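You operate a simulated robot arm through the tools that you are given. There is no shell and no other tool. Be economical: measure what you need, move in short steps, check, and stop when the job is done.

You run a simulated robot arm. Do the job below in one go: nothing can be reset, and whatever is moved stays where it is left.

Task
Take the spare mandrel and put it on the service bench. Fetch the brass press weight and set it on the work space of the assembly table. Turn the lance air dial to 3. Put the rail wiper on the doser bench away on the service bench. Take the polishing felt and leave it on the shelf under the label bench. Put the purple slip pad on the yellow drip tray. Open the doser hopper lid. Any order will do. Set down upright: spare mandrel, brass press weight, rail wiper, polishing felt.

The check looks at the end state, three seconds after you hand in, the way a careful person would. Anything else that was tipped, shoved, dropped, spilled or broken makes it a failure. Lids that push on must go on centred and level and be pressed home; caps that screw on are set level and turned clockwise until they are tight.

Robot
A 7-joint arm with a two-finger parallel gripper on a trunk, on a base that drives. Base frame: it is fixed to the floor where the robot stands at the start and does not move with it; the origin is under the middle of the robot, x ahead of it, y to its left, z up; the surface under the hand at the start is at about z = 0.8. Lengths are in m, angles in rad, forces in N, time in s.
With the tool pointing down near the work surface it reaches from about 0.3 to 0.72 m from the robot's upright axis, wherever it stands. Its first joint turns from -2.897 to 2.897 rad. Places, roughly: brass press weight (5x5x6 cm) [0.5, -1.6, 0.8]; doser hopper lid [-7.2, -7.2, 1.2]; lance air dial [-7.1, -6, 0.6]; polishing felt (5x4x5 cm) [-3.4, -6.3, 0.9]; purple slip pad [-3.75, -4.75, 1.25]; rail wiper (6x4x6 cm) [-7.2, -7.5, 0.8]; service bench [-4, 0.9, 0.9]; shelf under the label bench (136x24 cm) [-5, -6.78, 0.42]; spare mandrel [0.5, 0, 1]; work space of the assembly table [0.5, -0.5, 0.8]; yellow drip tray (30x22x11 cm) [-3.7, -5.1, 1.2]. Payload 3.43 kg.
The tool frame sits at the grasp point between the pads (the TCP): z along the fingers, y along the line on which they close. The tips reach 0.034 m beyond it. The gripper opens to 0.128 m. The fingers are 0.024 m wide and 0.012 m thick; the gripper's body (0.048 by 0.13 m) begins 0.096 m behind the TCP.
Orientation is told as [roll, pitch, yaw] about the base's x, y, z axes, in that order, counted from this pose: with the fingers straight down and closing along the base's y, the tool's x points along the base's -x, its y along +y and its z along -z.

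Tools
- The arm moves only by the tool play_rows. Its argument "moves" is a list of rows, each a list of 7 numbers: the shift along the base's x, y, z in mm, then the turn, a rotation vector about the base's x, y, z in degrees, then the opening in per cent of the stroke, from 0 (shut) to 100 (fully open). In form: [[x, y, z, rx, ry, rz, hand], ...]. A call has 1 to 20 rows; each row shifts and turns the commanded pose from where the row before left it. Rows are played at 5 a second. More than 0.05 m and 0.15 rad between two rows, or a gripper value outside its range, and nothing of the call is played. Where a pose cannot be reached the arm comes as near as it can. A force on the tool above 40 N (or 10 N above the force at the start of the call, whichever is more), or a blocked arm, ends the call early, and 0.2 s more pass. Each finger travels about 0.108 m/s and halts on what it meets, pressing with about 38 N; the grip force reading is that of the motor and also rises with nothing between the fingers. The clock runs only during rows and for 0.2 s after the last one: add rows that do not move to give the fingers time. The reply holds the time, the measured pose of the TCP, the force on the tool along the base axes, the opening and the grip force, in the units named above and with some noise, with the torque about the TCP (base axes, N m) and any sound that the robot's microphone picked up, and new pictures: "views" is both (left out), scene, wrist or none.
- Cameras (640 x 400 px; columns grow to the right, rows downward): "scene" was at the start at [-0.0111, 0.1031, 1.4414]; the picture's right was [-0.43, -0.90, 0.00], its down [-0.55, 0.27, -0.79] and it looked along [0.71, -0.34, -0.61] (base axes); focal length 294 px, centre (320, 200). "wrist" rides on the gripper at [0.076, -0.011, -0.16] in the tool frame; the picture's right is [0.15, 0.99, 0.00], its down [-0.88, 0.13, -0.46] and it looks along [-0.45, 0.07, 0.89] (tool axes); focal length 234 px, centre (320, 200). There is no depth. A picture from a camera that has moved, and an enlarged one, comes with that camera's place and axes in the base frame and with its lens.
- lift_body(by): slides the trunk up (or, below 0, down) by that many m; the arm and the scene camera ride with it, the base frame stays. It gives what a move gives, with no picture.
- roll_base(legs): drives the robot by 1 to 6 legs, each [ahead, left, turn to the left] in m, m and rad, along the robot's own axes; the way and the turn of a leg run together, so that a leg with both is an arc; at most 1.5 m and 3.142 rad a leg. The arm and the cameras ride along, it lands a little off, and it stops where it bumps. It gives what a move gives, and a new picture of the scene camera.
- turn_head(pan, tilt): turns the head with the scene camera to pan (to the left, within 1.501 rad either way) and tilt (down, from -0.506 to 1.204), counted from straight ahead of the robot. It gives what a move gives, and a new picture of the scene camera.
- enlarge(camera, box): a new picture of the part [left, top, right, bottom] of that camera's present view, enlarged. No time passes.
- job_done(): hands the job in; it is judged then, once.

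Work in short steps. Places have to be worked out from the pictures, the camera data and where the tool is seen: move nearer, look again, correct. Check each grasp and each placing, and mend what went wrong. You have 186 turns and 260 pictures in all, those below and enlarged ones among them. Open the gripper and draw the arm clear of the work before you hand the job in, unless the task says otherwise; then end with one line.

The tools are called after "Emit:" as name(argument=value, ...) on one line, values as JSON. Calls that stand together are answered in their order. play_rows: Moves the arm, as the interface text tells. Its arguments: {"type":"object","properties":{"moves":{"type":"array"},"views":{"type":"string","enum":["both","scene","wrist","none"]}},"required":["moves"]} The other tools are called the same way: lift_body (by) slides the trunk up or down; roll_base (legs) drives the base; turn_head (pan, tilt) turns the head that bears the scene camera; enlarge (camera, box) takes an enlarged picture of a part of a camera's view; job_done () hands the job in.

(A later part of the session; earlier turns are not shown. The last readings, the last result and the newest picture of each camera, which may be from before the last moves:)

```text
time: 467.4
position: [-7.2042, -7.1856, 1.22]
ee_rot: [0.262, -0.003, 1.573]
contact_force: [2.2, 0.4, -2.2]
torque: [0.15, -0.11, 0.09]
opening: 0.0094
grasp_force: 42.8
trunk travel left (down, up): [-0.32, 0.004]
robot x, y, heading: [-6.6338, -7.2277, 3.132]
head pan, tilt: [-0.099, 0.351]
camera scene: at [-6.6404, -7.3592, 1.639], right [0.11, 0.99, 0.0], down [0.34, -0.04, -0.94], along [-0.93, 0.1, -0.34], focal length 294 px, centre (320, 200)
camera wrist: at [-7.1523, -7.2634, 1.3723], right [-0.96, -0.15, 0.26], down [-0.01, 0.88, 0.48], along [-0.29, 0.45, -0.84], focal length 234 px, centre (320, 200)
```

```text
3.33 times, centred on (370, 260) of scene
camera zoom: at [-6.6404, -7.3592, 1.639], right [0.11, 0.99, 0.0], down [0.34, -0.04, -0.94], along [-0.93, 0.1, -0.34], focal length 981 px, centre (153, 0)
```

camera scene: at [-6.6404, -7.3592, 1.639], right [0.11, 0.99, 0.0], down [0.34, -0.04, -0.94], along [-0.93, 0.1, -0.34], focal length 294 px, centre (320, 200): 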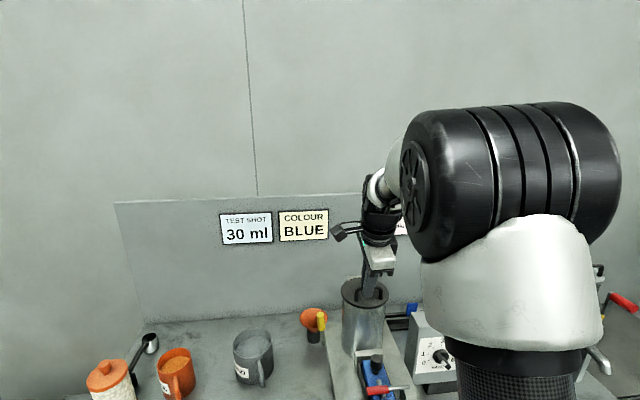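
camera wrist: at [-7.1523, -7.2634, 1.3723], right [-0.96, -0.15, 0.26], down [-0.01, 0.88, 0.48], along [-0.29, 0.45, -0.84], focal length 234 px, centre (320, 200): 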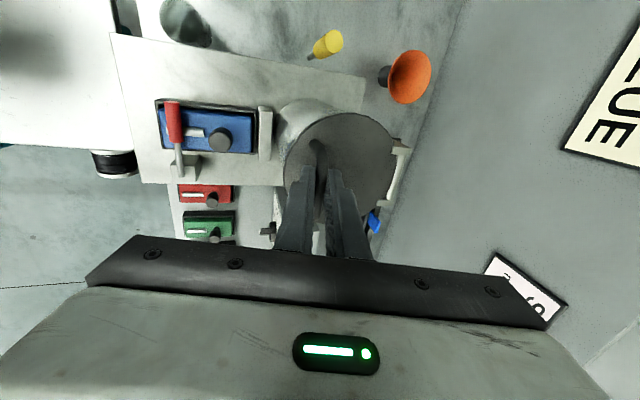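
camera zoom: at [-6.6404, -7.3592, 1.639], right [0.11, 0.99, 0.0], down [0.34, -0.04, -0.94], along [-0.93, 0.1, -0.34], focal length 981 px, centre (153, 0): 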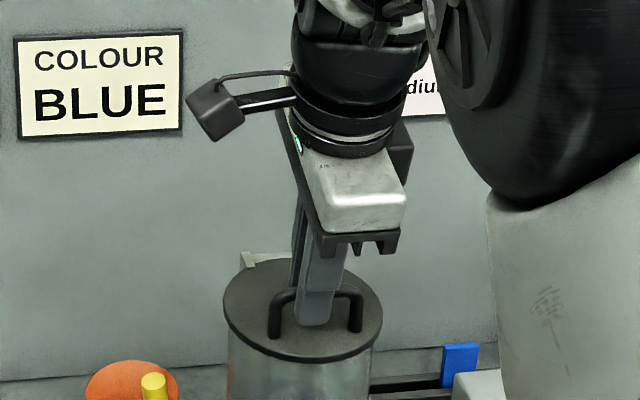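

Gripped the bar. Start the opening arc with three 10° steps.

Emit:
play_rows(moves=[[-4, 0, 8, 0, 0, 0, 0], [-4, 0, 8, 0, 0, 0, 0], [-5, 0, 7, 0, 0, 0, 0], [-6, 0, 7, 0, 0, 0, 0], [-6, 0, 6, 0, 0, 0, 0], [-7, 0, 6, 0, 0, 0, 0]], views="scene")

Emit:
enlarge(camera="scene", box=[290, 200, 450, 320])

```text
time: 468.8
position: [-7.2362, -7.1859, 1.2644]
ee_rot: [0.264, -0.004, 1.574]
contact_force: [4.1, 0.8, 2.2]
torque: [-0.09, -0.13, 0.2]
opening: 0.0093
grasp_force: 43.1
trunk travel left (down, up): [-0.32, 0.004]
robot x, y, heading: [-6.6348, -7.2278, 3.128]
head pan, tilt: [-0.099, 0.351]
camera scene: at [-6.6398, -7.3591, 1.6391], right [0.11, 0.99, 0.0], down [0.34, -0.04, -0.94], along [-0.93, 0.1, -0.34], focal length 294 px, centre (320, 200)
```

scene: 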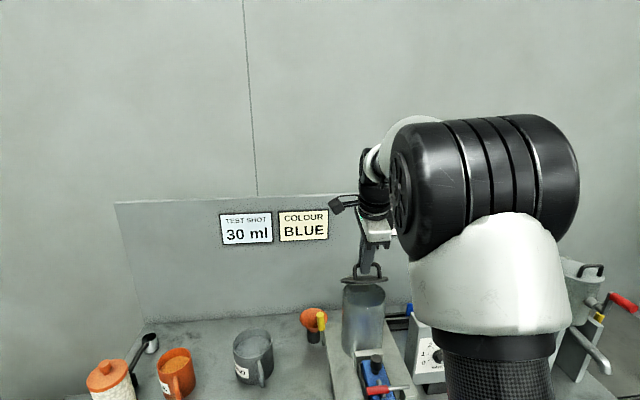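

```text
3.33 times, centred on (370, 260) of scene
camera zoom: at [-6.6398, -7.3591, 1.6391], right [0.11, 0.99, 0.0], down [0.34, -0.04, -0.94], along [-0.93, 0.1, -0.34], focal length 981 px, centre (153, 0)
```

zoom: 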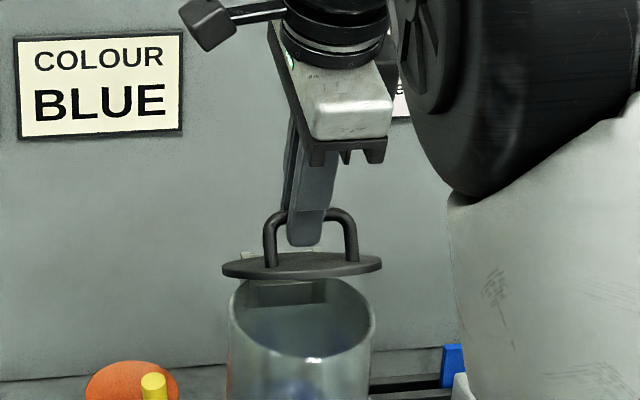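

The lid opens nicely. Continue the arc to about 60°.

Emit:
play_rows(moves=[[-7, 0, 5, 0, 0, 0, 0], [-8, 0, 5, 0, 0, 0, 0], [-8, 0, 4, 0, 0, 0, 0], [-8, 0, 3, 0, 0, 0, 0], [-9, 0, 2, 0, 0, 0, 0], [-9, 0, 2, 0, 0, 0, 0]], views="scene")

Emit:
enlarge(camera="scene", box=[290, 180, 450, 300])

```text
time: 470.1
position: [-7.2856, -7.1868, 1.285]
ee_rot: [0.263, -0.004, 1.57]
contact_force: [1.1, 2.9, 0.6]
torque: [0.29, -0.09, 0.05]
opening: 0.0093
grasp_force: 43.1
trunk travel left (down, up): [-0.32, 0.004]
robot x, y, heading: [-6.635, -7.2284, 3.135]
head pan, tilt: [-0.099, 0.351]
camera scene: at [-6.6404, -7.3588, 1.6391], right [0.11, 0.99, 0.0], down [0.34, -0.04, -0.94], along [-0.93, 0.1, -0.34], focal length 294 px, centre (320, 200)
```

scene: 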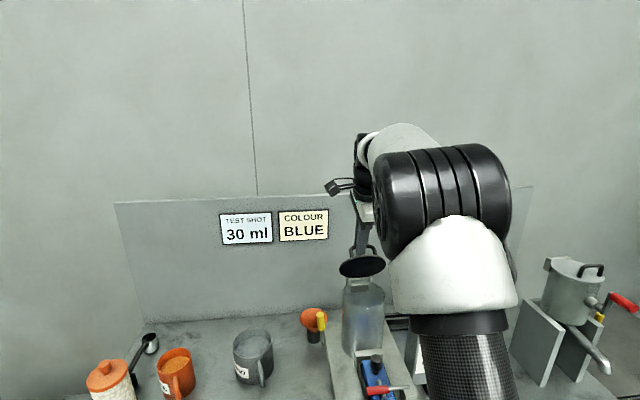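

```text
3.33 times, centred on (370, 240) of scene
camera zoom: at [-6.6404, -7.3588, 1.6391], right [0.11, 0.99, 0.0], down [0.34, -0.04, -0.94], along [-0.93, 0.1, -0.34], focal length 981 px, centre (153, 67)
```

zoom: 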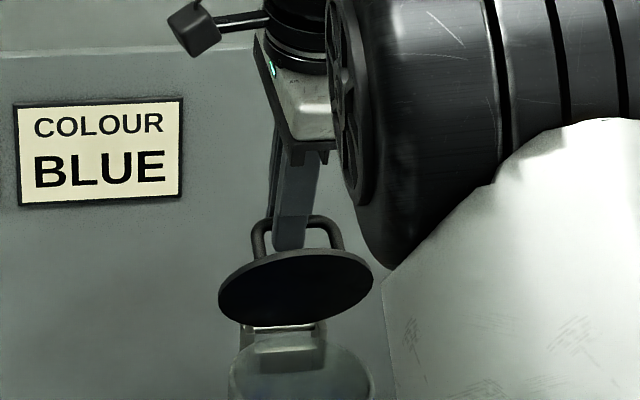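

Continue toward 90°.

Emit:
play_rows(moves=[[-9, 0, 1, 0, -1.5, 0, 0], [-9, 0, 0, 0, -1.5, 0, 0], [-9, 0, -1, 0, -1.5, 0, 0], [-9, 0, -1, 0, -1.5, 0, 0], [-9, 0, -2, 0, -1, 0, 0], [-8, 0, -3, 0, -1, 0, 0]], views="scene")

Emit:
enlarge(camera="scene", box=[290, 180, 450, 300])

```text
time: 471.6
position: [-7.339, -7.1863, 1.2782]
ee_rot: [0.124, -0.003, 1.572]
contact_force: [-3.4, 0.9, 0.7]
torque: [0.08, 0.12, 0.15]
opening: 0.0095
grasp_force: 43.2
trunk travel left (down, up): [-0.32, 0.004]
robot x, y, heading: [-6.6367, -7.2294, 3.134]
head pan, tilt: [-0.099, 0.351]
camera scene: at [-6.6408, -7.3592, 1.6391], right [0.11, 0.99, 0.0], down [0.34, -0.04, -0.94], along [-0.93, 0.1, -0.34], focal length 294 px, centre (320, 200)
```

scene: 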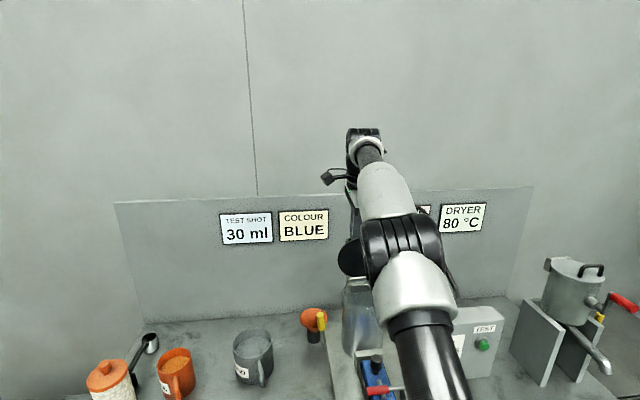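

```text
3.33 times, centred on (370, 240) of scene
camera zoom: at [-6.6408, -7.3592, 1.6391], right [0.11, 0.99, 0.0], down [0.34, -0.04, -0.94], along [-0.93, 0.1, -0.34], focal length 981 px, centre (153, 67)
```

zoom: 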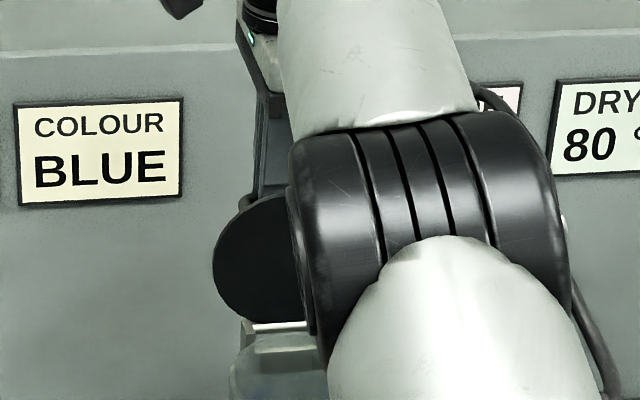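

Nearly vertical. Push about 15° further past vertical.

Emit:
play_rows(moves=[[-8, 0, -3, 0, 0, 0, 0], [-8, 0, -4, 0, 0, 0, 0], [-8, 0, -5, 0, 0, 0, 0], [0, 0, 0, 0, 0, 0, 0]], views="none")

```text
time: 472.4
position: [-7.3559, -7.1875, 1.2714]
ee_rot: [0.145, -0.004, 1.574]
contact_force: [-2.8, 0.3, 4.9]
torque: [-0.11, -0.01, -0.01]
opening: 0.0093
grasp_force: 42.8
out of reach, approached as far as the arm can: row 2, 3
trunk travel left (down, up): [-0.32, 0.004]
robot x, y, heading: [-6.6376, -7.2338, 3.129]
head pan, tilt: [-0.099, 0.351]
stopped in row 4: the force on the tool passed its limit at 42 N (the readings are from after the stop); the commanded pose is now the measured one
```

The lid is ~100° open (past vertical). Release with a small opening and lift straight out.

Emit:
play_rows(moves=[[0, 0, 0, 0, 0, 0, 12], [0, 0, 0, 0, 0, 0, 20], [2, 0, 15, 0, 0, 0, 20], [3, 0, 20, 0, 0, 0, 20], [5, 0, 25, 0, 0, 0, 20], [30, 0, 20, 0, 0, 0, 20], [40, 0, 10, 0, 0, 0, 20], [45, 0, 0, 0, 0, 0, 20]], views="both")

Emit:
enlarge(camera="scene", box=[290, 200, 450, 320])

```text
time: 474.2
position: [-7.2176, -7.1866, 1.3534]
ee_rot: [0.144, -0.004, 1.574]
contact_force: [-0.3, 0.5, -1.1]
torque: [0.01, -0.05, 0.0]
opening: 0.0257
grasp_force: 0.0
out of reach, approached as far as the arm can: row 3, 4, 5
trunk travel left (down, up): [-0.32, 0.004]
robot x, y, heading: [-6.6358, -7.2318, 3.128]
head pan, tilt: [-0.099, 0.351]
camera scene: at [-6.64, -7.3592, 1.6391], right [0.11, 0.99, 0.0], down [0.34, -0.04, -0.94], along [-0.93, 0.1, -0.34], focal length 294 px, centre (320, 200)
camera wrist: at [-7.1834, -7.2637, 1.5107], right [-0.98, -0.15, 0.14], down [-0.07, 0.88, 0.47], along [-0.2, 0.45, -0.87], focal length 234 px, centre (320, 200)
```

scene: 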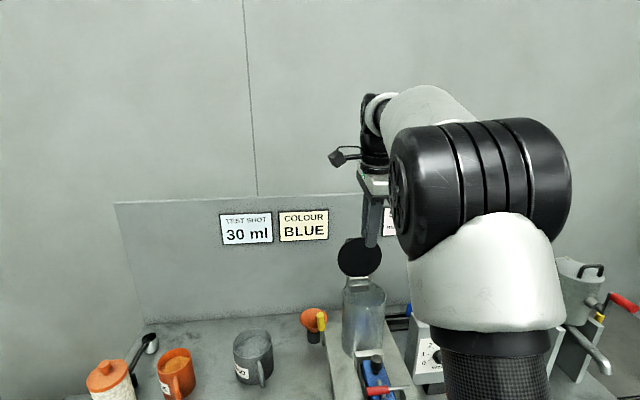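
wrist: 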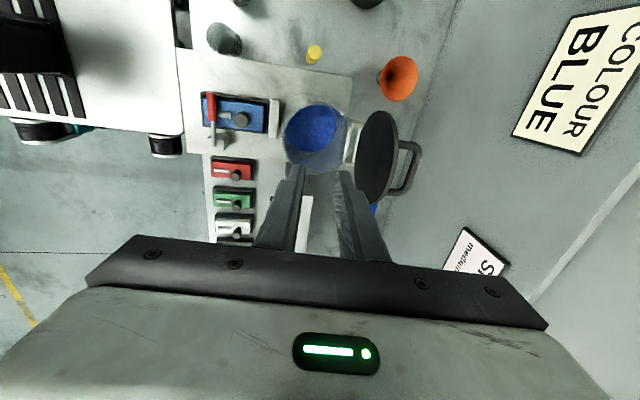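

```text
3.33 times, centred on (370, 260) of scene
camera zoom: at [-6.64, -7.3592, 1.6391], right [0.11, 0.99, 0.0], down [0.34, -0.04, -0.94], along [-0.93, 0.1, -0.34], focal length 981 px, centre (153, 0)
```

zoom: 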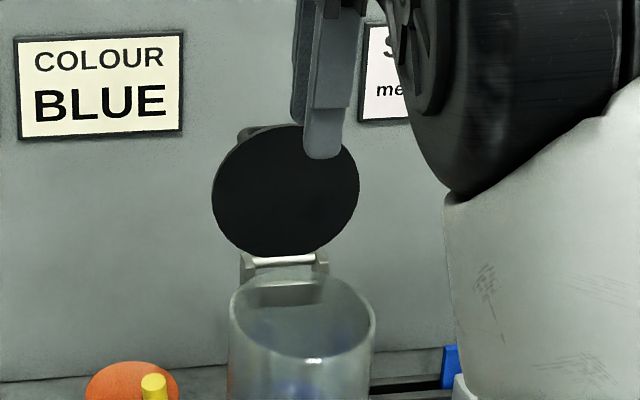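

Lid stays open. Retract and go look at the lance air dial near (-7.1,-6,0.6).

Emit:
play_rows(moves=[[45, 0, 0, 0, -4, 0, 20], [45, 0, 0, 0, -4.3, 0, 20], [45, 0, 0, 0, 0, 0, 20], [45, 0, 0, 0, 0, 0, 20]], views="none")

Emit:
roll_base(legs=[[-0.45, 0, 0], [0, -1.2, 0]])

Emit:
turn_head(pan=0.1, tilt=0.6)

```text
time: 475.2
position: [-7.036, -7.1872, 1.3535]
ee_rot: [0.001, -0.004, 1.574]
contact_force: [0.2, 0.0, -0.4]
torque: [-0.02, 0.02, 0.01]
opening: 0.0256
grasp_force: 0.2
trunk travel left (down, up): [-0.32, 0.004]
robot x, y, heading: [-6.6386, -7.228, 3.13]
head pan, tilt: [-0.099, 0.351]
```

```text
time: 489.1
position: [-6.5787, -6.0137, 1.3543]
ee_rot: [-0.002, -0.002, 1.584]
contact_force: [0.4, -0.1, 0.0]
torque: [0.03, 0.01, 0.02]
opening: 0.0256
grasp_force: 0.0
trunk travel left (down, up): [-0.32, 0.004]
robot x, y, heading: [-6.1745, -6.0509, -3.141]
head pan, tilt: [-0.099, 0.351]
camera scene: at [-6.1807, -6.1824, 1.6391], right [0.1, 1.0, 0.0], down [0.34, -0.03, -0.94], along [-0.93, 0.09, -0.34], focal length 294 px, centre (320, 200)
```

scene: 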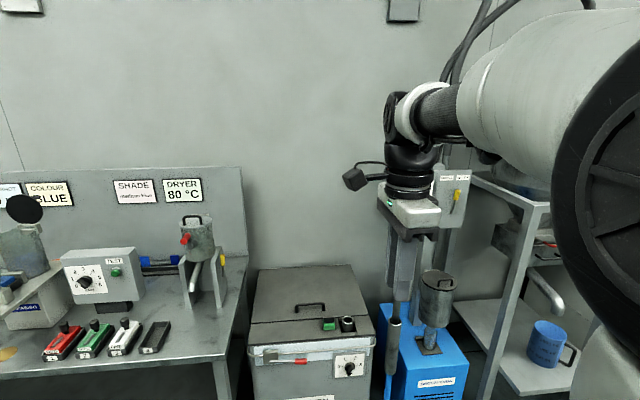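

```text
time: 489.9
position: [-6.5799, -6.0145, 1.3541]
ee_rot: [-0.003, -0.004, 1.585]
contact_force: [-1.6, -0.2, -0.5]
torque: [0.0, -0.04, 0.01]
opening: 0.0257
grasp_force: 0.0
trunk travel left (down, up): [-0.32, 0.004]
robot x, y, heading: [-6.1799, -6.0536, -3.139]
head pan, tilt: [0.099, 0.6]
camera scene: at [-6.176, -6.2004, 1.6163], right [-0.1, 1.0, 0.0], down [0.56, 0.06, -0.83], along [-0.82, -0.08, -0.56], focal length 294 px, centre (320, 200)
```

scene: 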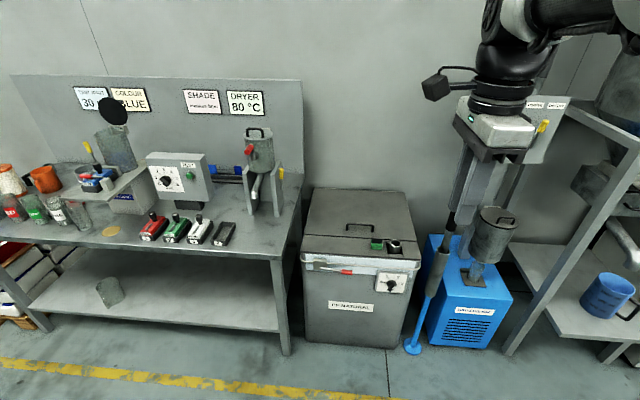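

The dial is on the front face of the PP NATURAL bin. Enlarge.

Emit:
enlarge(camera="scene", box=[350, 220, 450, 310])

Emit:
enlarge(camera="scene", box=[300, 180, 540, 360])

```text
4.44 times, centred on (400, 265) of scene
camera zoom: at [-6.176, -6.2004, 1.6163], right [-0.1, 1.0, 0.0], down [0.56, 0.06, -0.83], along [-0.82, -0.08, -0.56], focal length 1308 px, centre (-36, -89)
```

zoom: 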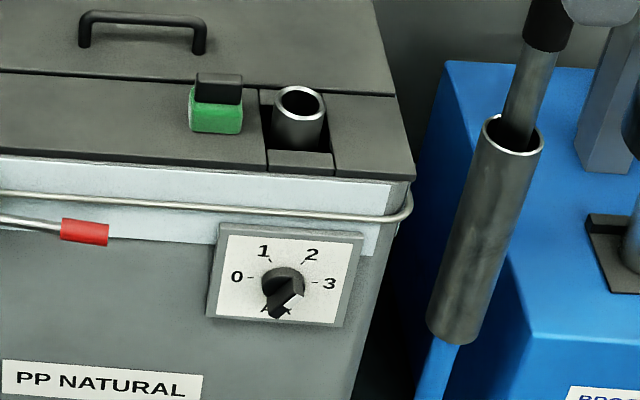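

```text
2.22 times, centred on (420, 270) of scene
camera zoom: at [-6.176, -6.2004, 1.6163], right [-0.1, 1.0, 0.0], down [0.56, 0.06, -0.83], along [-0.82, -0.08, -0.56], focal length 654 px, centre (98, 44)
```

zoom: 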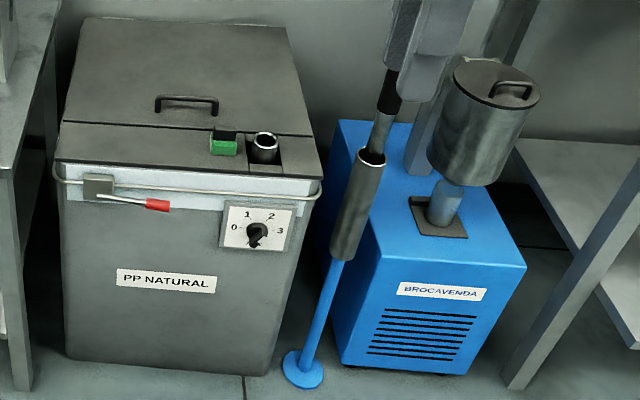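

The dial reads 0–3 (panel faces the robot). I'll lower the trunk and pitch the tool horizontal pointing at it for a close look.

Emit:
lift_body(by=-0.3)

Emit:
play_rows(moves=[[-18, 4, -20, 0, 7.5, 0, 20], [-18, 4, -25, 0, 7.5, 0, 20], [-18, 4, -30, 0, 7.5, 0, 20], [-18, 4, -30, 0, 7.5, 0, 20], [-18, 4, -30, 0, 7.5, 0, 20], [-18, 4, -35, 0, 7.5, 0, 20], [-18, 4, -35, 0, 7.5, 0, 20], [-18, 4, -35, 0, 7.5, 0, 20], [-18, 4, -35, 0, 7.5, 0, 20], [-18, 4, -35, 0, 7.5, 0, 20], [-10, 4, -40, 0, 7.5, 0, 20], [-10, 4, -40, 0, 7.5, 0, 20], [0, 0, 0, 0, 0, 0, 20]], views="both")

```text
time: 492.9
position: [-6.5791, -6.0153, 1.0551]
ee_rot: [-0.003, -0.004, 1.584]
contact_force: [-0.4, -0.2, 0.3]
torque: [0.0, -0.02, 0.01]
opening: 0.0256
grasp_force: 0.0
trunk travel left (down, up): [-0.02, 0.304]
robot x, y, heading: [-6.1804, -6.0551, -3.148]
head pan, tilt: [0.099, 0.6]
```

```text
time: 495.7
position: [-6.7661, -5.9759, 0.6992]
ee_rot: [1.476, -0.008, 1.597]
contact_force: [0.3, 0.0, 0.2]
torque: [0.0, -0.01, -0.02]
opening: 0.0256
grasp_force: 0.0
out of reach, approached as far as the arm can: row 6, 7, 10
trunk travel left (down, up): [-0.02, 0.304]
robot x, y, heading: [-6.18, -6.0519, -3.143]
head pan, tilt: [0.099, 0.6]
camera scene: at [-6.176, -6.2005, 1.3163], right [-0.1, 0.99, 0.0], down [0.56, 0.06, -0.83], along [-0.82, -0.08, -0.56], focal length 294 px, centre (320, 200)
camera wrist: at [-6.6049, -6.0485, 0.7024], right [-0.09, -0.16, 0.98], down [0.42, 0.89, 0.18], along [-0.9, 0.43, -0.02], focal length 234 px, centre (320, 200)
```

scene: 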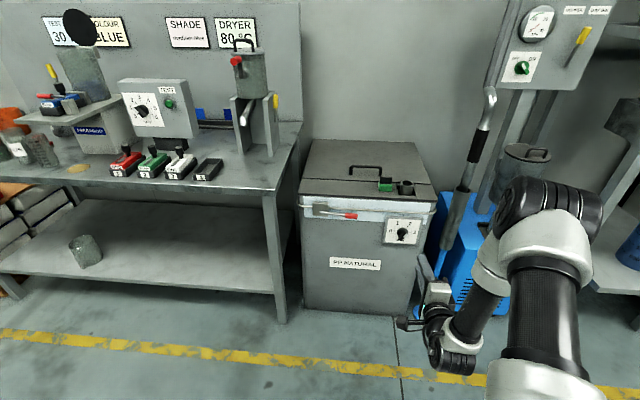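
wrist: 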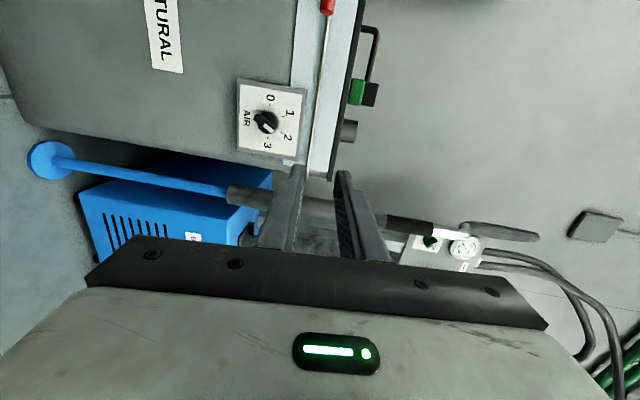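

Emit:
enlarge(camera="wrist", box=[225, 70, 325, 170])

Emit:
enlarge(camera="scene", box=[360, 190, 440, 260])

```text
4.00 times, centred on (275, 120) of wrist
camera zoom: at [-6.6049, -6.0485, 0.7024], right [-0.09, -0.16, 0.98], down [0.42, 0.89, 0.18], along [-0.9, 0.43, -0.02], focal length 937 px, centre (500, 520)
```

zoom: 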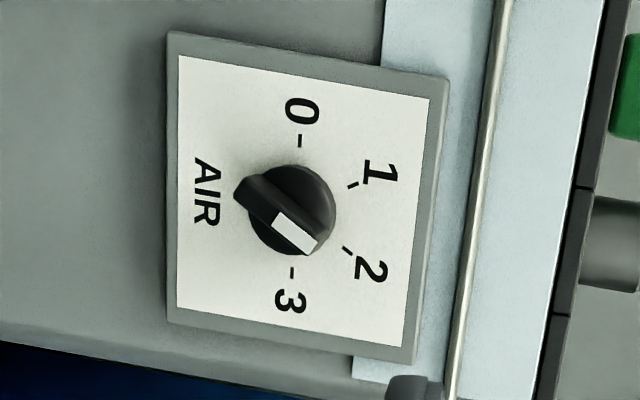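

```text
5.71 times, centred on (400, 225) of scene
camera zoom: at [-6.176, -6.2005, 1.3163], right [-0.1, 0.99, 0.0], down [0.56, 0.06, -0.83], along [-0.82, -0.08, -0.56], focal length 1682 px, centre (-137, 57)
```

zoom: 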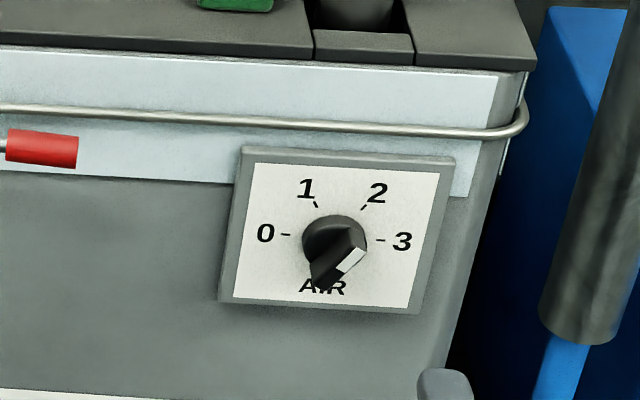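

Dial is at 2 (white mark toward 2). Knob bar centre ≈(-7.064,-5.966,0.564). I'll drive 0.18 m closer, lower to knob height and roll the fingers 60° to straddle the bar.

Emit:
roll_base(legs=[[0.18, 0, 0]])

Emit:
play_rows(moves=[[0, 1, -15, 7.5, 0, 0, 30], [0, 1, -15, 7.5, 0, 0, 30], [0, 1, -15, 7.5, 0, 0, 30], [0, 1, -15, 7.5, 0, 0, 30], [0, 1, -15, 7.5, 0, 0, 30], [0, 1, -15, 7.5, 0, 0, 30], [0, 1, -15, 7.5, 0, 0, 30], [0, 1, -15, 7.5, 0, 0, 30], [0, 0, 0, 0, 0, 0, 30]], views="both")

Emit:
enlarge(camera="wrist", box=[220, 60, 420, 220])

```text
time: 497.2
position: [-6.9455, -5.9744, 0.698]
ee_rot: [1.471, -0.007, 1.596]
contact_force: [-0.3, 0.9, -0.2]
torque: [0.02, -0.01, 0.03]
opening: 0.0256
grasp_force: 0.1
trunk travel left (down, up): [-0.02, 0.304]
robot x, y, heading: [-6.3585, -6.0535, 3.136]
head pan, tilt: [0.099, 0.6]
camera scene: at [-6.3555, -6.2003, 1.3163], right [-0.1, 1.0, 0.0], down [0.56, 0.06, -0.83], along [-0.82, -0.08, -0.56], focal length 294 px, centre (320, 200)
```

scene: 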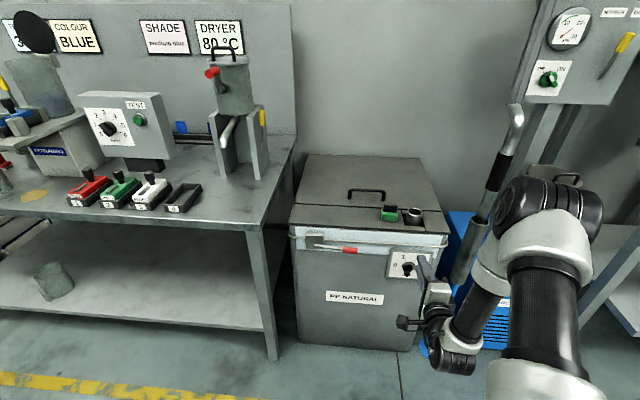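

```text
time: 499.2
position: [-6.9451, -5.9668, 0.5803]
ee_rot: [1.428, -1.056, 1.619]
contact_force: [0.5, 0.8, 0.6]
torque: [0.0, -0.01, -0.01]
opening: 0.0384
grasp_force: 0.0
trunk travel left (down, up): [-0.02, 0.304]
robot x, y, heading: [-6.3577, -6.0537, 3.141]
head pan, tilt: [0.099, 0.6]
camera scene: at [-6.3556, -6.2003, 1.3163], right [-0.1, 1.0, 0.0], down [0.56, 0.06, -0.83], along [-0.82, -0.08, -0.56], focal length 294 px, centre (320, 200)
camera wrist: at [-6.7835, -6.0075, 0.5194], right [-0.09, -0.93, 0.35], down [0.42, 0.29, 0.86], along [-0.9, 0.23, 0.36], focal length 234 px, centre (320, 200)
```

scene: 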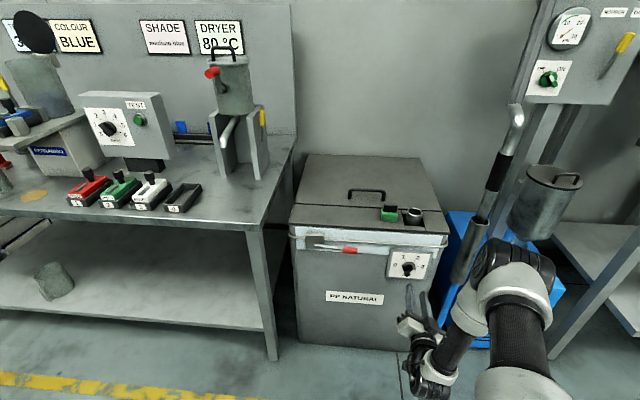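
wrist: 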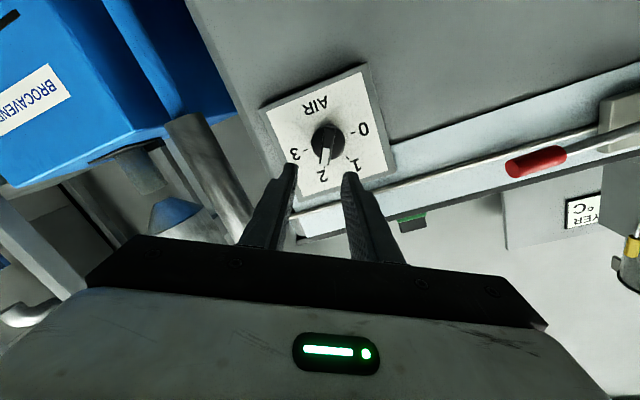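

```text
2.50 times, centred on (320, 140) of wrist
camera zoom: at [-6.7835, -6.0075, 0.5194], right [-0.09, -0.93, 0.35], down [0.42, 0.29, 0.86], along [-0.9, 0.23, 0.36], focal length 585 px, centre (320, 350)
```

zoom: 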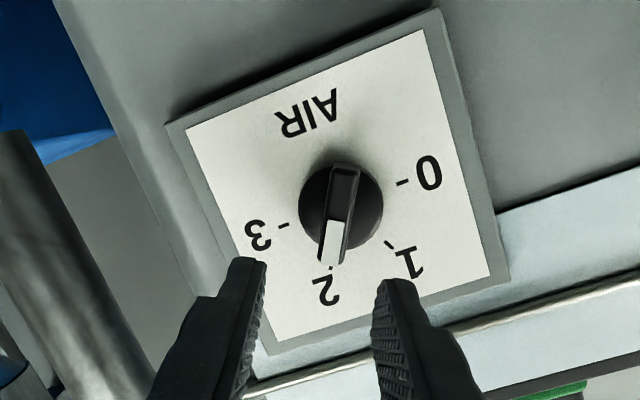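

Fingers align with the bar. Straighten the tool axis by ~4° and centre on the knob, then check.

Emit:
play_rows(moves=[[0, 0, -7, 0, 4.3, 4.1, 30], [0, -1, -7, 0, 0, 0, 30], [-30, 0, 0, 0, 0, 0, 30], [0, 0, 0, 0, 0, 0, 30]], views="both")

Emit:
enlarge(camera="wrist", box=[220, 60, 420, 220])

```text
time: 500.2
position: [-6.9766, -5.9684, 0.5649]
ee_rot: [1.582, -1.057, 1.558]
contact_force: [-0.5, 0.1, -0.2]
torque: [0.0, -0.02, -0.01]
opening: 0.0383
grasp_force: 0.0
trunk travel left (down, up): [-0.02, 0.304]
robot x, y, heading: [-6.3576, -6.0538, 3.141]
head pan, tilt: [0.099, 0.6]
camera scene: at [-6.3556, -6.2003, 1.3163], right [-0.1, 1.0, 0.0], down [0.56, 0.06, -0.83], along [-0.82, -0.08, -0.56], focal length 294 px, centre (320, 200)
camera wrist: at [-6.8173, -5.9971, 0.4932], right [0.0, -0.93, 0.36], down [0.46, 0.32, 0.83], along [-0.89, 0.17, 0.43], focal length 234 px, centre (320, 200)
```

scene: 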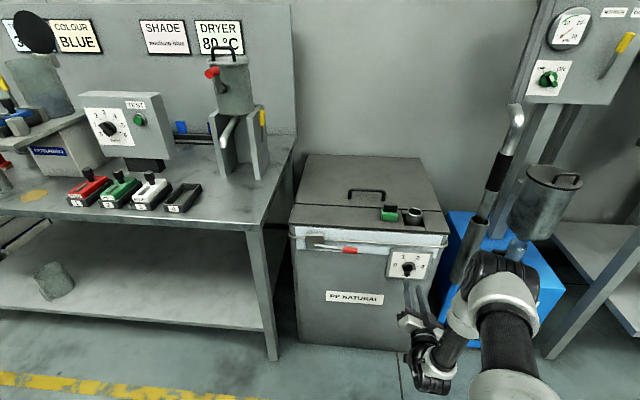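
wrist: 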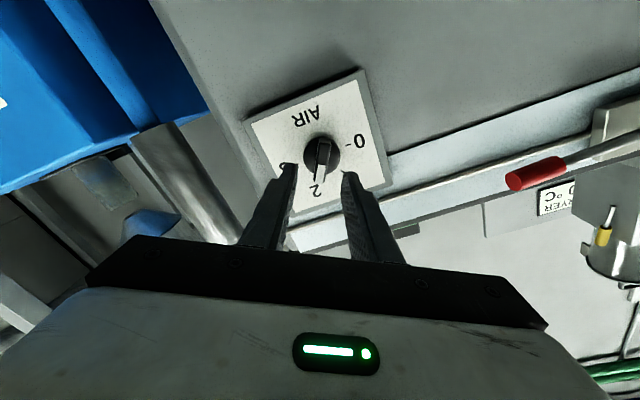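

```text
2.50 times, centred on (320, 140) of wrist
camera zoom: at [-6.8173, -5.9971, 0.4932], right [0.0, -0.93, 0.36], down [0.46, 0.32, 0.83], along [-0.89, 0.17, 0.43], focal length 585 px, centre (320, 350)
```

zoom: 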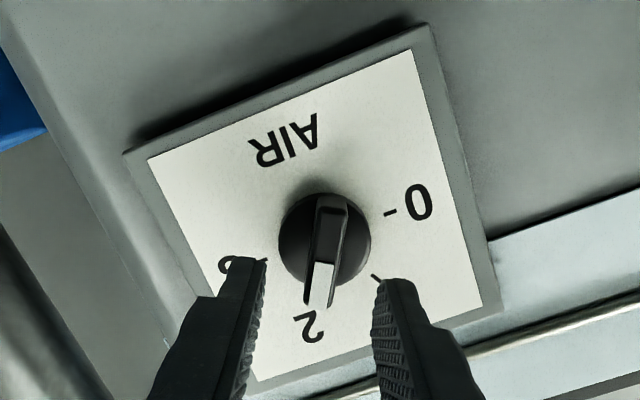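

Nearly centred. Advance to straddle the bar and grip.

Emit:
play_rows(moves=[[-25, -2, 2, 0, 0, 0, 30], [-20, 0, 0, 0, 0, 0, 30], [-12, 0, 0, 0, 0, 0, 30], [-5, 0, 0, 0, 0, 0, 30], [0, 0, 0, 0, 0, 0, 10], [0, 0, 0, 0, 0, 0, 0], [0, 0, 0, 0, 0, 0, 0]], views="wrist")

Emit:
enlarge(camera="wrist", box=[220, 60, 420, 220])

```text
time: 501.6
position: [-7.0342, -5.9704, 0.5646]
ee_rot: [1.573, -1.054, 1.57]
contact_force: [10.3, 1.5, 8.9]
torque: [0.01, -0.06, 0.64]
opening: 0.0126
grasp_force: 44.7
trunk travel left (down, up): [-0.02, 0.304]
robot x, y, heading: [-6.3543, -6.0526, 3.141]
head pan, tilt: [0.099, 0.6]
stopped in row 6: the force on the tool passed its limit at 65 N (the readings are from after the stop); the commanded pose is now the measured one
camera wrist: at [-6.8744, -5.9995, 0.4934], right [0.0, -0.93, 0.36], down [0.46, 0.32, 0.83], along [-0.89, 0.16, 0.43], focal length 234 px, centre (320, 200)
```

wrist: 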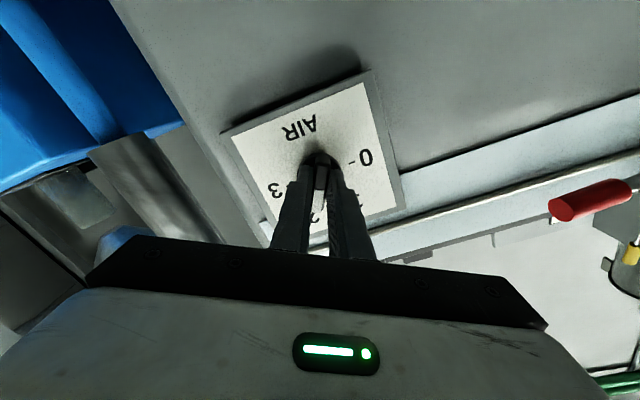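

```text
2.50 times, centred on (320, 140) of wrist
camera zoom: at [-6.8744, -5.9995, 0.4934], right [0.0, -0.93, 0.36], down [0.46, 0.32, 0.83], along [-0.89, 0.16, 0.43], focal length 585 px, centre (320, 350)
```

zoom: 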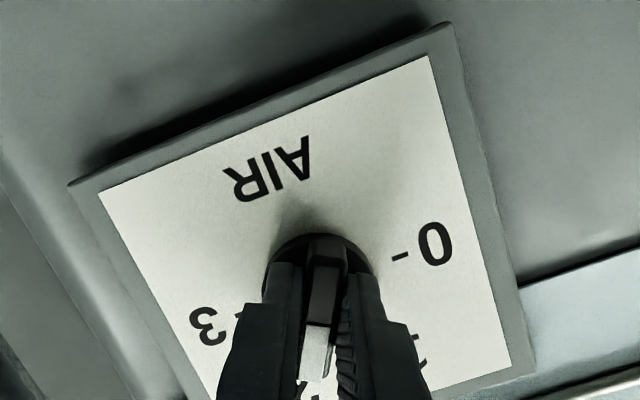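

Gripped. Rotate clockwise (rx negative) 30° first.

Emit:
play_rows(moves=[[1, 0, 0, -5, 0, 0, 0], [0, 0, 0, -5, 0, 0, 0], [0, 0, 0, -5, 0, 0, 0], [0, 0, 0, -5, 0, 0, 0], [0, 0, 0, -5, 0, 0, 0], [0, 0, 0, -5, 0, 0, 0]], views="wrist")

Emit:
enlarge(camera="wrist", box=[220, 60, 420, 220])

```text
time: 502.9
position: [-7.0329, -5.9715, 0.5654]
ee_rot: [1.574, -0.531, 1.573]
contact_force: [-1.0, -9.6, 14.8]
torque: [0.04, 0.31, -0.14]
opening: 0.0127
grasp_force: 45.0
trunk travel left (down, up): [-0.02, 0.304]
robot x, y, heading: [-6.3585, -6.0566, 3.136]
head pan, tilt: [0.099, 0.6]
camera wrist: at [-6.8742, -6.0321, 0.5176], right [0.0, -0.63, 0.78], down [0.46, 0.7, 0.56], along [-0.89, 0.35, 0.29], focal length 234 px, centre (320, 200)
```

wrist: 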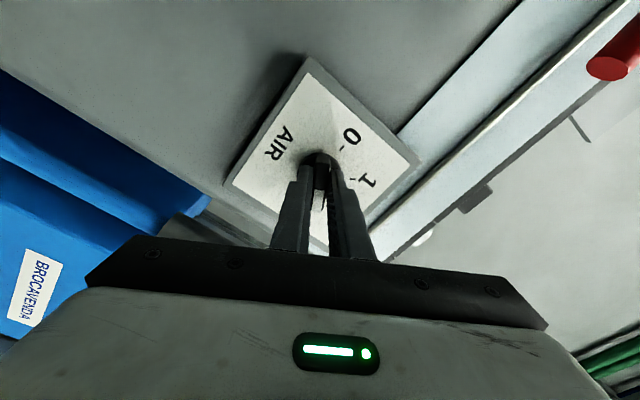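

```text
2.50 times, centred on (320, 140) of wrist
camera zoom: at [-6.8742, -6.0321, 0.5176], right [0.0, -0.63, 0.78], down [0.46, 0.7, 0.56], along [-0.89, 0.35, 0.29], focal length 585 px, centre (320, 350)
```

zoom: 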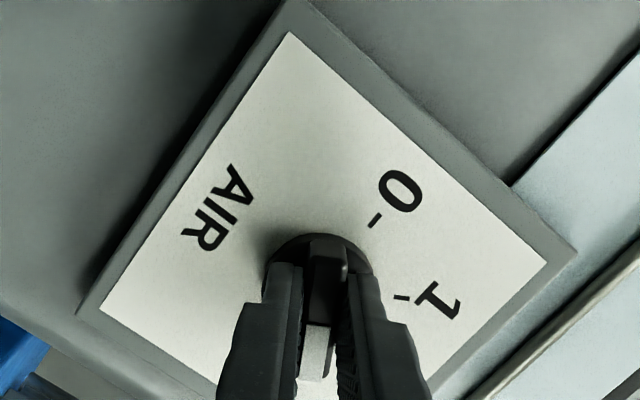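

Working. Continue the other 30°, with a small shift to relieve side force.

Emit:
play_rows(moves=[[0, -0.5, 1, -5, 0, 0, 0], [0, -0.5, 0.5, -5, 0, 0, 0], [0, 0, 0, -5, 0, 0, 0], [0, 0, 0, -5, 0, 0, 0], [0, 0, 0, -5, 0, 0, 0], [0, 0, 0, -5, 0, 0, 0], [0, 0, 0, 0, 0, 0, 0]], views="wrist")

Emit:
enlarge(camera="wrist", box=[220, 60, 420, 220])

```text
time: 504.6
position: [-7.0318, -5.9725, 0.5662]
ee_rot: [1.574, -0.008, 1.57]
contact_force: [-10.7, -4.1, 20.6]
torque: [0.05, -0.02, 0.06]
opening: 0.0128
grasp_force: 45.9
trunk travel left (down, up): [-0.02, 0.304]
robot x, y, heading: [-6.3583, -6.0539, 3.136]
head pan, tilt: [0.099, 0.6]
camera wrist: at [-6.8742, -6.0488, 0.555], right [0.0, -0.15, 0.99], down [0.46, 0.88, 0.13], along [-0.89, 0.45, 0.07], focal length 234 px, centre (320, 200)
```

wrist: 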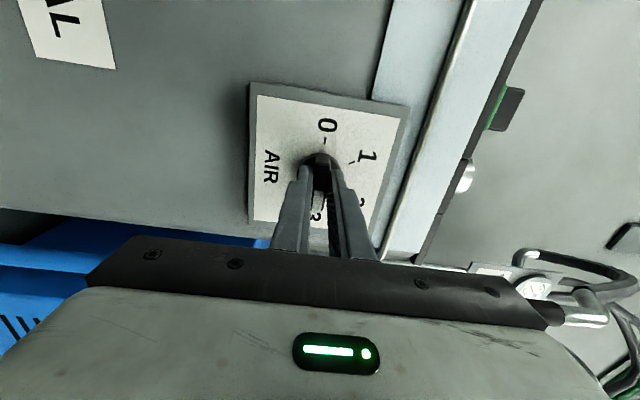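

```text
2.50 times, centred on (320, 140) of wrist
camera zoom: at [-6.8742, -6.0488, 0.555], right [0.0, -0.15, 0.99], down [0.46, 0.88, 0.13], along [-0.89, 0.45, 0.07], focal length 585 px, centre (320, 350)
```

zoom: 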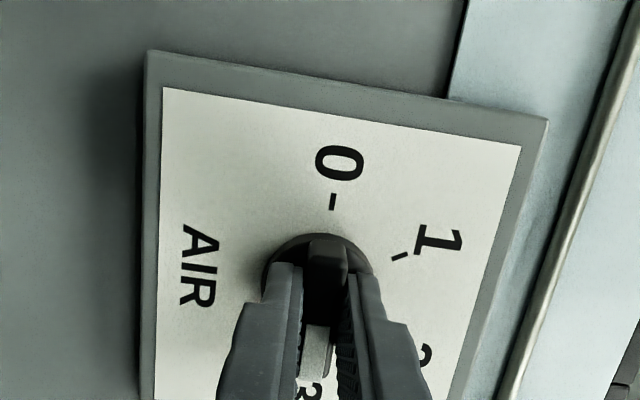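

Now pointing at 3. Release, back off and verify.

Emit:
play_rows(moves=[[0, 0, 0, 0, 0, 0, 15], [0, 0, 0, 0, 0, 0, 30], [0, 0, 0, 0, 0, 0, 30], [25, 0, 0, 0, 0, 0, 30], [40, 0, 0, 0, 0, 0, 30], [45, 0, 0, 0, 0, 0, 30]], views="wrist")

Emit:
enlarge(camera="wrist", box=[220, 60, 380, 200])

```text
time: 505.9
position: [-6.9206, -5.9733, 0.565]
ee_rot: [1.571, -0.007, 1.574]
contact_force: [-0.6, 0.0, 0.2]
torque: [0.01, -0.02, -0.03]
opening: 0.0385
grasp_force: 0.0
trunk travel left (down, up): [-0.02, 0.304]
robot x, y, heading: [-6.3582, -6.0487, 3.146]
head pan, tilt: [0.099, 0.6]
camera wrist: at [-6.761, -6.0495, 0.5527], right [0.0, -0.15, 0.99], down [0.45, 0.88, 0.14], along [-0.89, 0.45, 0.07], focal length 234 px, centre (320, 200)
```

wrist: 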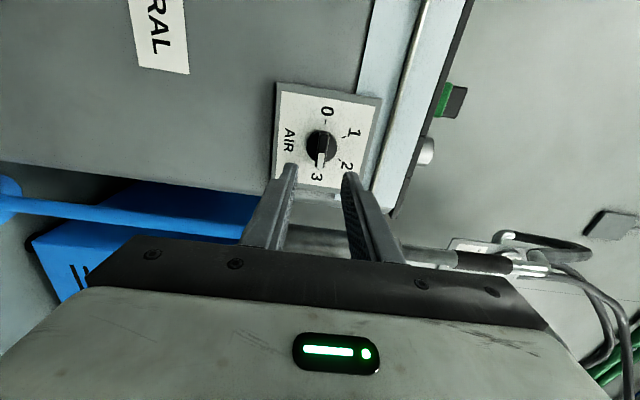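

```text
2.86 times, centred on (300, 130) of wrist
camera zoom: at [-6.761, -6.0495, 0.5527], right [0.0, -0.15, 0.99], down [0.45, 0.88, 0.14], along [-0.89, 0.45, 0.07], focal length 669 px, centre (377, 400)
```

zoom: 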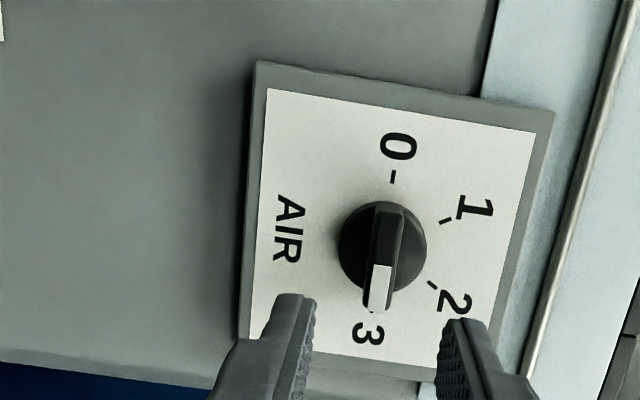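

Dial set to 3. Now back away, restore the vertical tool posture, and return to the wiper.

Emit:
roll_base(legs=[[-0.2, 0, 0]])

Emit:
lift_body(by=0.2)

Emit:
play_rows(moves=[[10, -4, 40, 0, -7.5, 0, 60], [10, -4, 40, 0, -7.5, 0, 60], [15, -4, 38, 0, -7.5, 0, 60], [15, -4, 38, 0, -7.5, 0, 60], [15, -4, 38, 0, -7.5, 0, 60], [15, -4, 38, 0, -7.5, 0, 60], [15, -4, 38, 0, -7.5, 0, 60], [15, -4, 38, 0, -7.5, 0, 60], [15, -4, 38, 0, -7.5, 0, 60], [15, -4, 38, 0, -7.5, 0, 60], [15, -4, 30, 0, -7.5, 0, 60], [10, -4, 30, 0, -7.5, 0, 60], [0, 0, 0, 0, 0, 0, 60]], views="none")

Emit:
play_rows(moves=[[0, -10, 0, 0, 0, 8.4, 60], [0, -15, 0, 0, 0, 8.4, 60], [0, -15, 0, 0, 0, 8.4, 60], [0, -15, 0, 0, 0, 8.4, 60], [0, -15, 0, 0, 0, 8.4, 60], [0, -15, 0, 0, 0, 8.4, 60], [0, -15, 0, 0, 0, 8.4, 60], [0, -15, 0, 0, 0, 8.4, 60], [0, -15, 0, 0, 0, 8.4, 60], [0, -15, 0, 0, 0, 8.4, 60], [0, 0, 0, 0, 0, 8.4, 60], [0, 0, 0, 0, 0, 8.4, 60]], views="none")

```text
time: 507.6
position: [-6.7184, -5.9711, 0.5642]
ee_rot: [1.57, -0.007, 1.57]
contact_force: [-0.6, -0.2, -0.4]
torque: [0.0, -0.02, -0.01]
opening: 0.0383
grasp_force: 0.0
trunk travel left (down, up): [-0.02, 0.304]
robot x, y, heading: [-6.1542, -6.0524, 3.137]
head pan, tilt: [0.099, 0.6]
camera scene: at [-6.1534, -6.2011, 1.3163], right [-0.09, 1.0, 0.0], down [0.56, 0.05, -0.83], along [-0.82, -0.08, -0.56], focal length 294 px, centre (320, 200)
```

scene: 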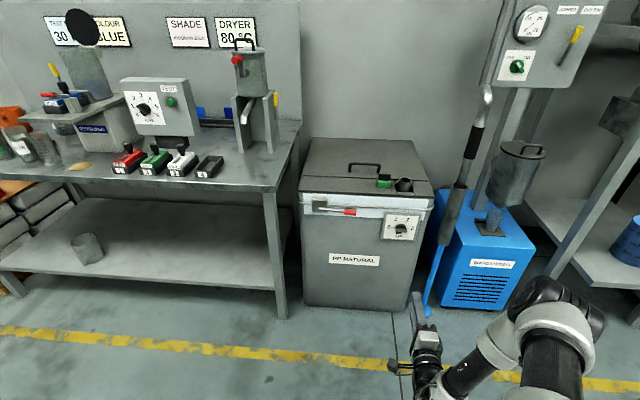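

```text
time: 509.7
position: [-6.7178, -5.9714, 0.764]
ee_rot: [1.568, -0.008, 1.57]
contact_force: [0.6, 0.4, -0.1]
torque: [0.04, -0.01, 0.01]
opening: 0.0385
grasp_force: 0.1
trunk travel left (down, up): [-0.22, 0.104]
robot x, y, heading: [-6.1556, -6.0546, 3.135]
head pan, tilt: [0.099, 0.6]
```

```text
time: 512.5
position: [-6.5557, -6.0157, 1.1745]
ee_rot: [0.049, 0.023, 1.579]
contact_force: [-0.1, 0.1, -0.1]
torque: [0.02, -0.01, -0.01]
opening: 0.0766
grasp_force: 0.0
out of reach, approached as far as the arm can: row 4, 8
trunk travel left (down, up): [-0.22, 0.104]
robot x, y, heading: [-6.1534, -6.0599, 3.135]
head pan, tilt: [0.099, 0.6]
```

```text
time: 515.1
position: [-6.5563, -6.1621, 1.1743]
ee_rot: [0.048, 0.025, -2.94]
contact_force: [0.2, -0.8, 0.0]
torque: [0.01, 0.01, -0.01]
opening: 0.0769
grasp_force: 0.1
trunk travel left (down, up): [-0.22, 0.104]
robot x, y, heading: [-6.157, -6.0542, 3.139]
head pan, tilt: [0.099, 0.6]
```

Emit:
play_rows(moves=[[0, 0, 10, 2.4, 1.95, -1, 60], [0, 0, 10, 0, 0, 0, 60]], views="none")

Emit:
roll_base(legs=[[0, 1.275, 0], [0.415, 0, 0]])

Emit:
play_rows(moves=[[0, 0, 0, 0, 0, 0, 60]], views="both")

```text
time: 515.7
position: [-6.5544, -6.1632, 1.1929]
ee_rot: [0.001, 0.001, -2.961]
contact_force: [-0.3, -0.4, -0.6]
torque: [-0.02, 0.0, -0.02]
opening: 0.0766
grasp_force: 0.1
trunk travel left (down, up): [-0.22, 0.104]
robot x, y, heading: [-6.1538, -6.0522, 3.139]
head pan, tilt: [0.099, 0.6]
```

```text
time: 530.6
position: [-6.9825, -7.4567, 1.1933]
ee_rot: [0.001, 0.001, -2.961]
contact_force: [0.3, 1.0, 0.9]
torque: [0.0, -0.01, 0.02]
opening: 0.0768
grasp_force: 0.1
trunk travel left (down, up): [-0.22, 0.104]
robot x, y, heading: [-6.584, -7.3443, 3.137]
head pan, tilt: [0.099, 0.6]
camera scene: at [-6.5817, -7.495, 1.5163], right [-0.09, 1.0, 0.0], down [0.56, 0.05, -0.82], along [-0.82, -0.08, -0.57], focal length 294 px, centre (320, 200)
```

scene: 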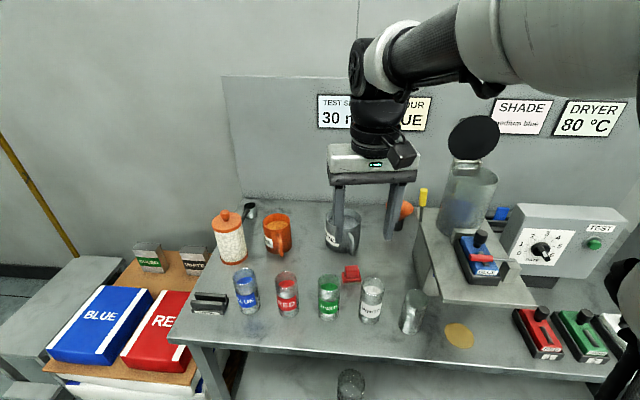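

```text
time: 531.0
position: [-6.9831, -7.4573, 1.1923]
ee_rot: [0.003, 0.0, -2.963]
contact_force: [-0.2, 0.0, -0.3]
torque: [0.03, 0.04, 0.03]
opening: 0.0771
grasp_force: 0.0
trunk travel left (down, up): [-0.22, 0.104]
robot x, y, heading: [-6.5829, -7.3401, 3.135]
head pan, tilt: [0.099, 0.6]
camera scene: at [-6.5816, -7.495, 1.5163], right [-0.09, 1.0, 0.0], down [0.56, 0.05, -0.83], along [-0.82, -0.08, -0.56], focal length 294 px, centre (320, 200)
camera wrist: at [-6.9114, -7.4334, 1.3527], right [0.32, -0.95, 0.0], down [-0.84, -0.29, 0.46], along [-0.43, -0.15, -0.89], focal length 234 px, centre (320, 200)
```

scene: 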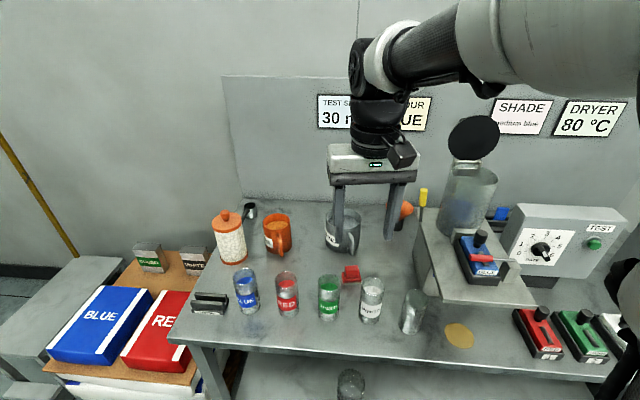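
wrist: 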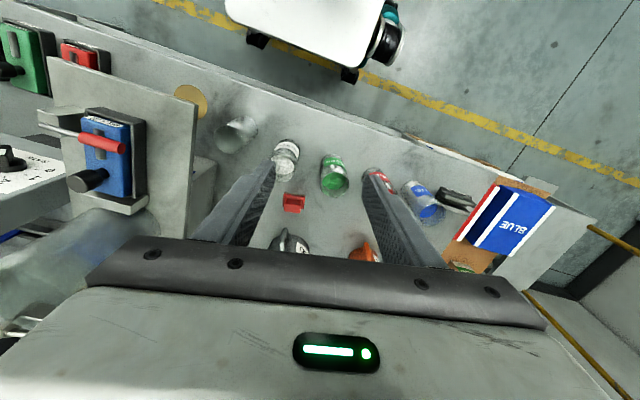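

Move above the wiper's known spot and check before descending.

Emit:
play_rows(moves=[[-45, 0, 0, 0, 0, 0, 60], [-45, 0, 0, 0, 0, 0, 60], [-45, 0, 0, 0, 0, 0, 60], [-45, -2, 0, 0, 0, 0, 60], [-40, 0, 0, 0, 0, 0, 60], [0, 0, -45, 0, 0, 0, 60], [0, 0, -45, 0, 0, 0, 60], [0, 0, -45, 0, 0, 0, 60], [0, 0, -45, 0, 0, 0, 60], [0, 0, -45, 0, 0, 0, 60], [0, 0, -45, 0, 0, 0, 60], [0, 0, -30, 0, 0, 0, 60]], views="wrist")

Emit:
enlarge(camera="wrist", box=[220, 80, 420, 240])

```text
time: 533.6
position: [-7.2065, -7.458, 0.8913]
ee_rot: [0.0, -0.001, -2.961]
contact_force: [-0.4, 0.9, -0.5]
torque: [-0.02, -0.04, 0.0]
opening: 0.0768
grasp_force: 0.1
trunk travel left (down, up): [-0.22, 0.104]
robot x, y, heading: [-6.5859, -7.3473, 3.14]
head pan, tilt: [0.099, 0.6]
camera wrist: at [-7.1341, -7.4339, 1.0513], right [0.32, -0.95, 0.0], down [-0.84, -0.29, 0.46], along [-0.43, -0.15, -0.89], focal length 234 px, centre (320, 200)
```

wrist: 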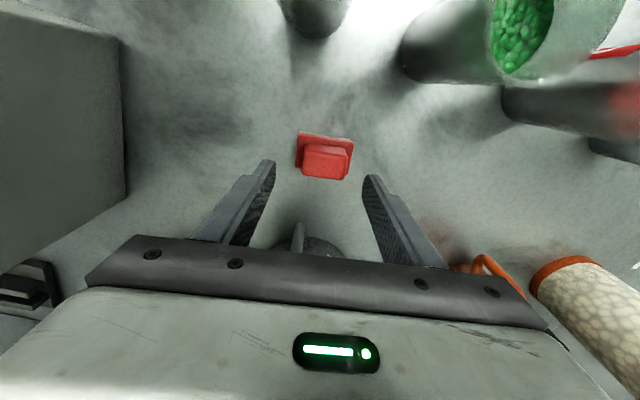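

```text
2.50 times, centred on (320, 160) of wrist
camera zoom: at [-7.1341, -7.4339, 1.0513], right [0.32, -0.95, 0.0], down [-0.84, -0.29, 0.46], along [-0.43, -0.15, -0.89], focal length 585 px, centre (320, 300)
```

zoom: 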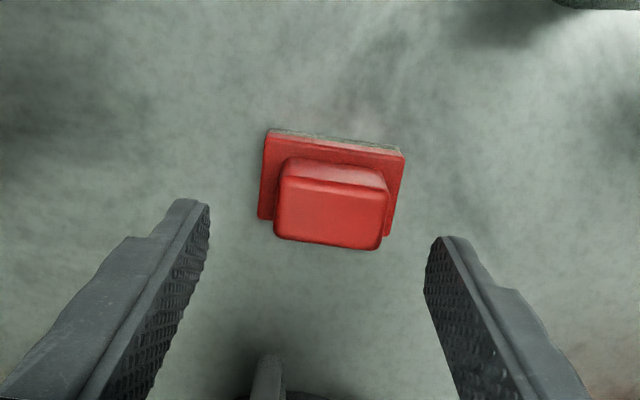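

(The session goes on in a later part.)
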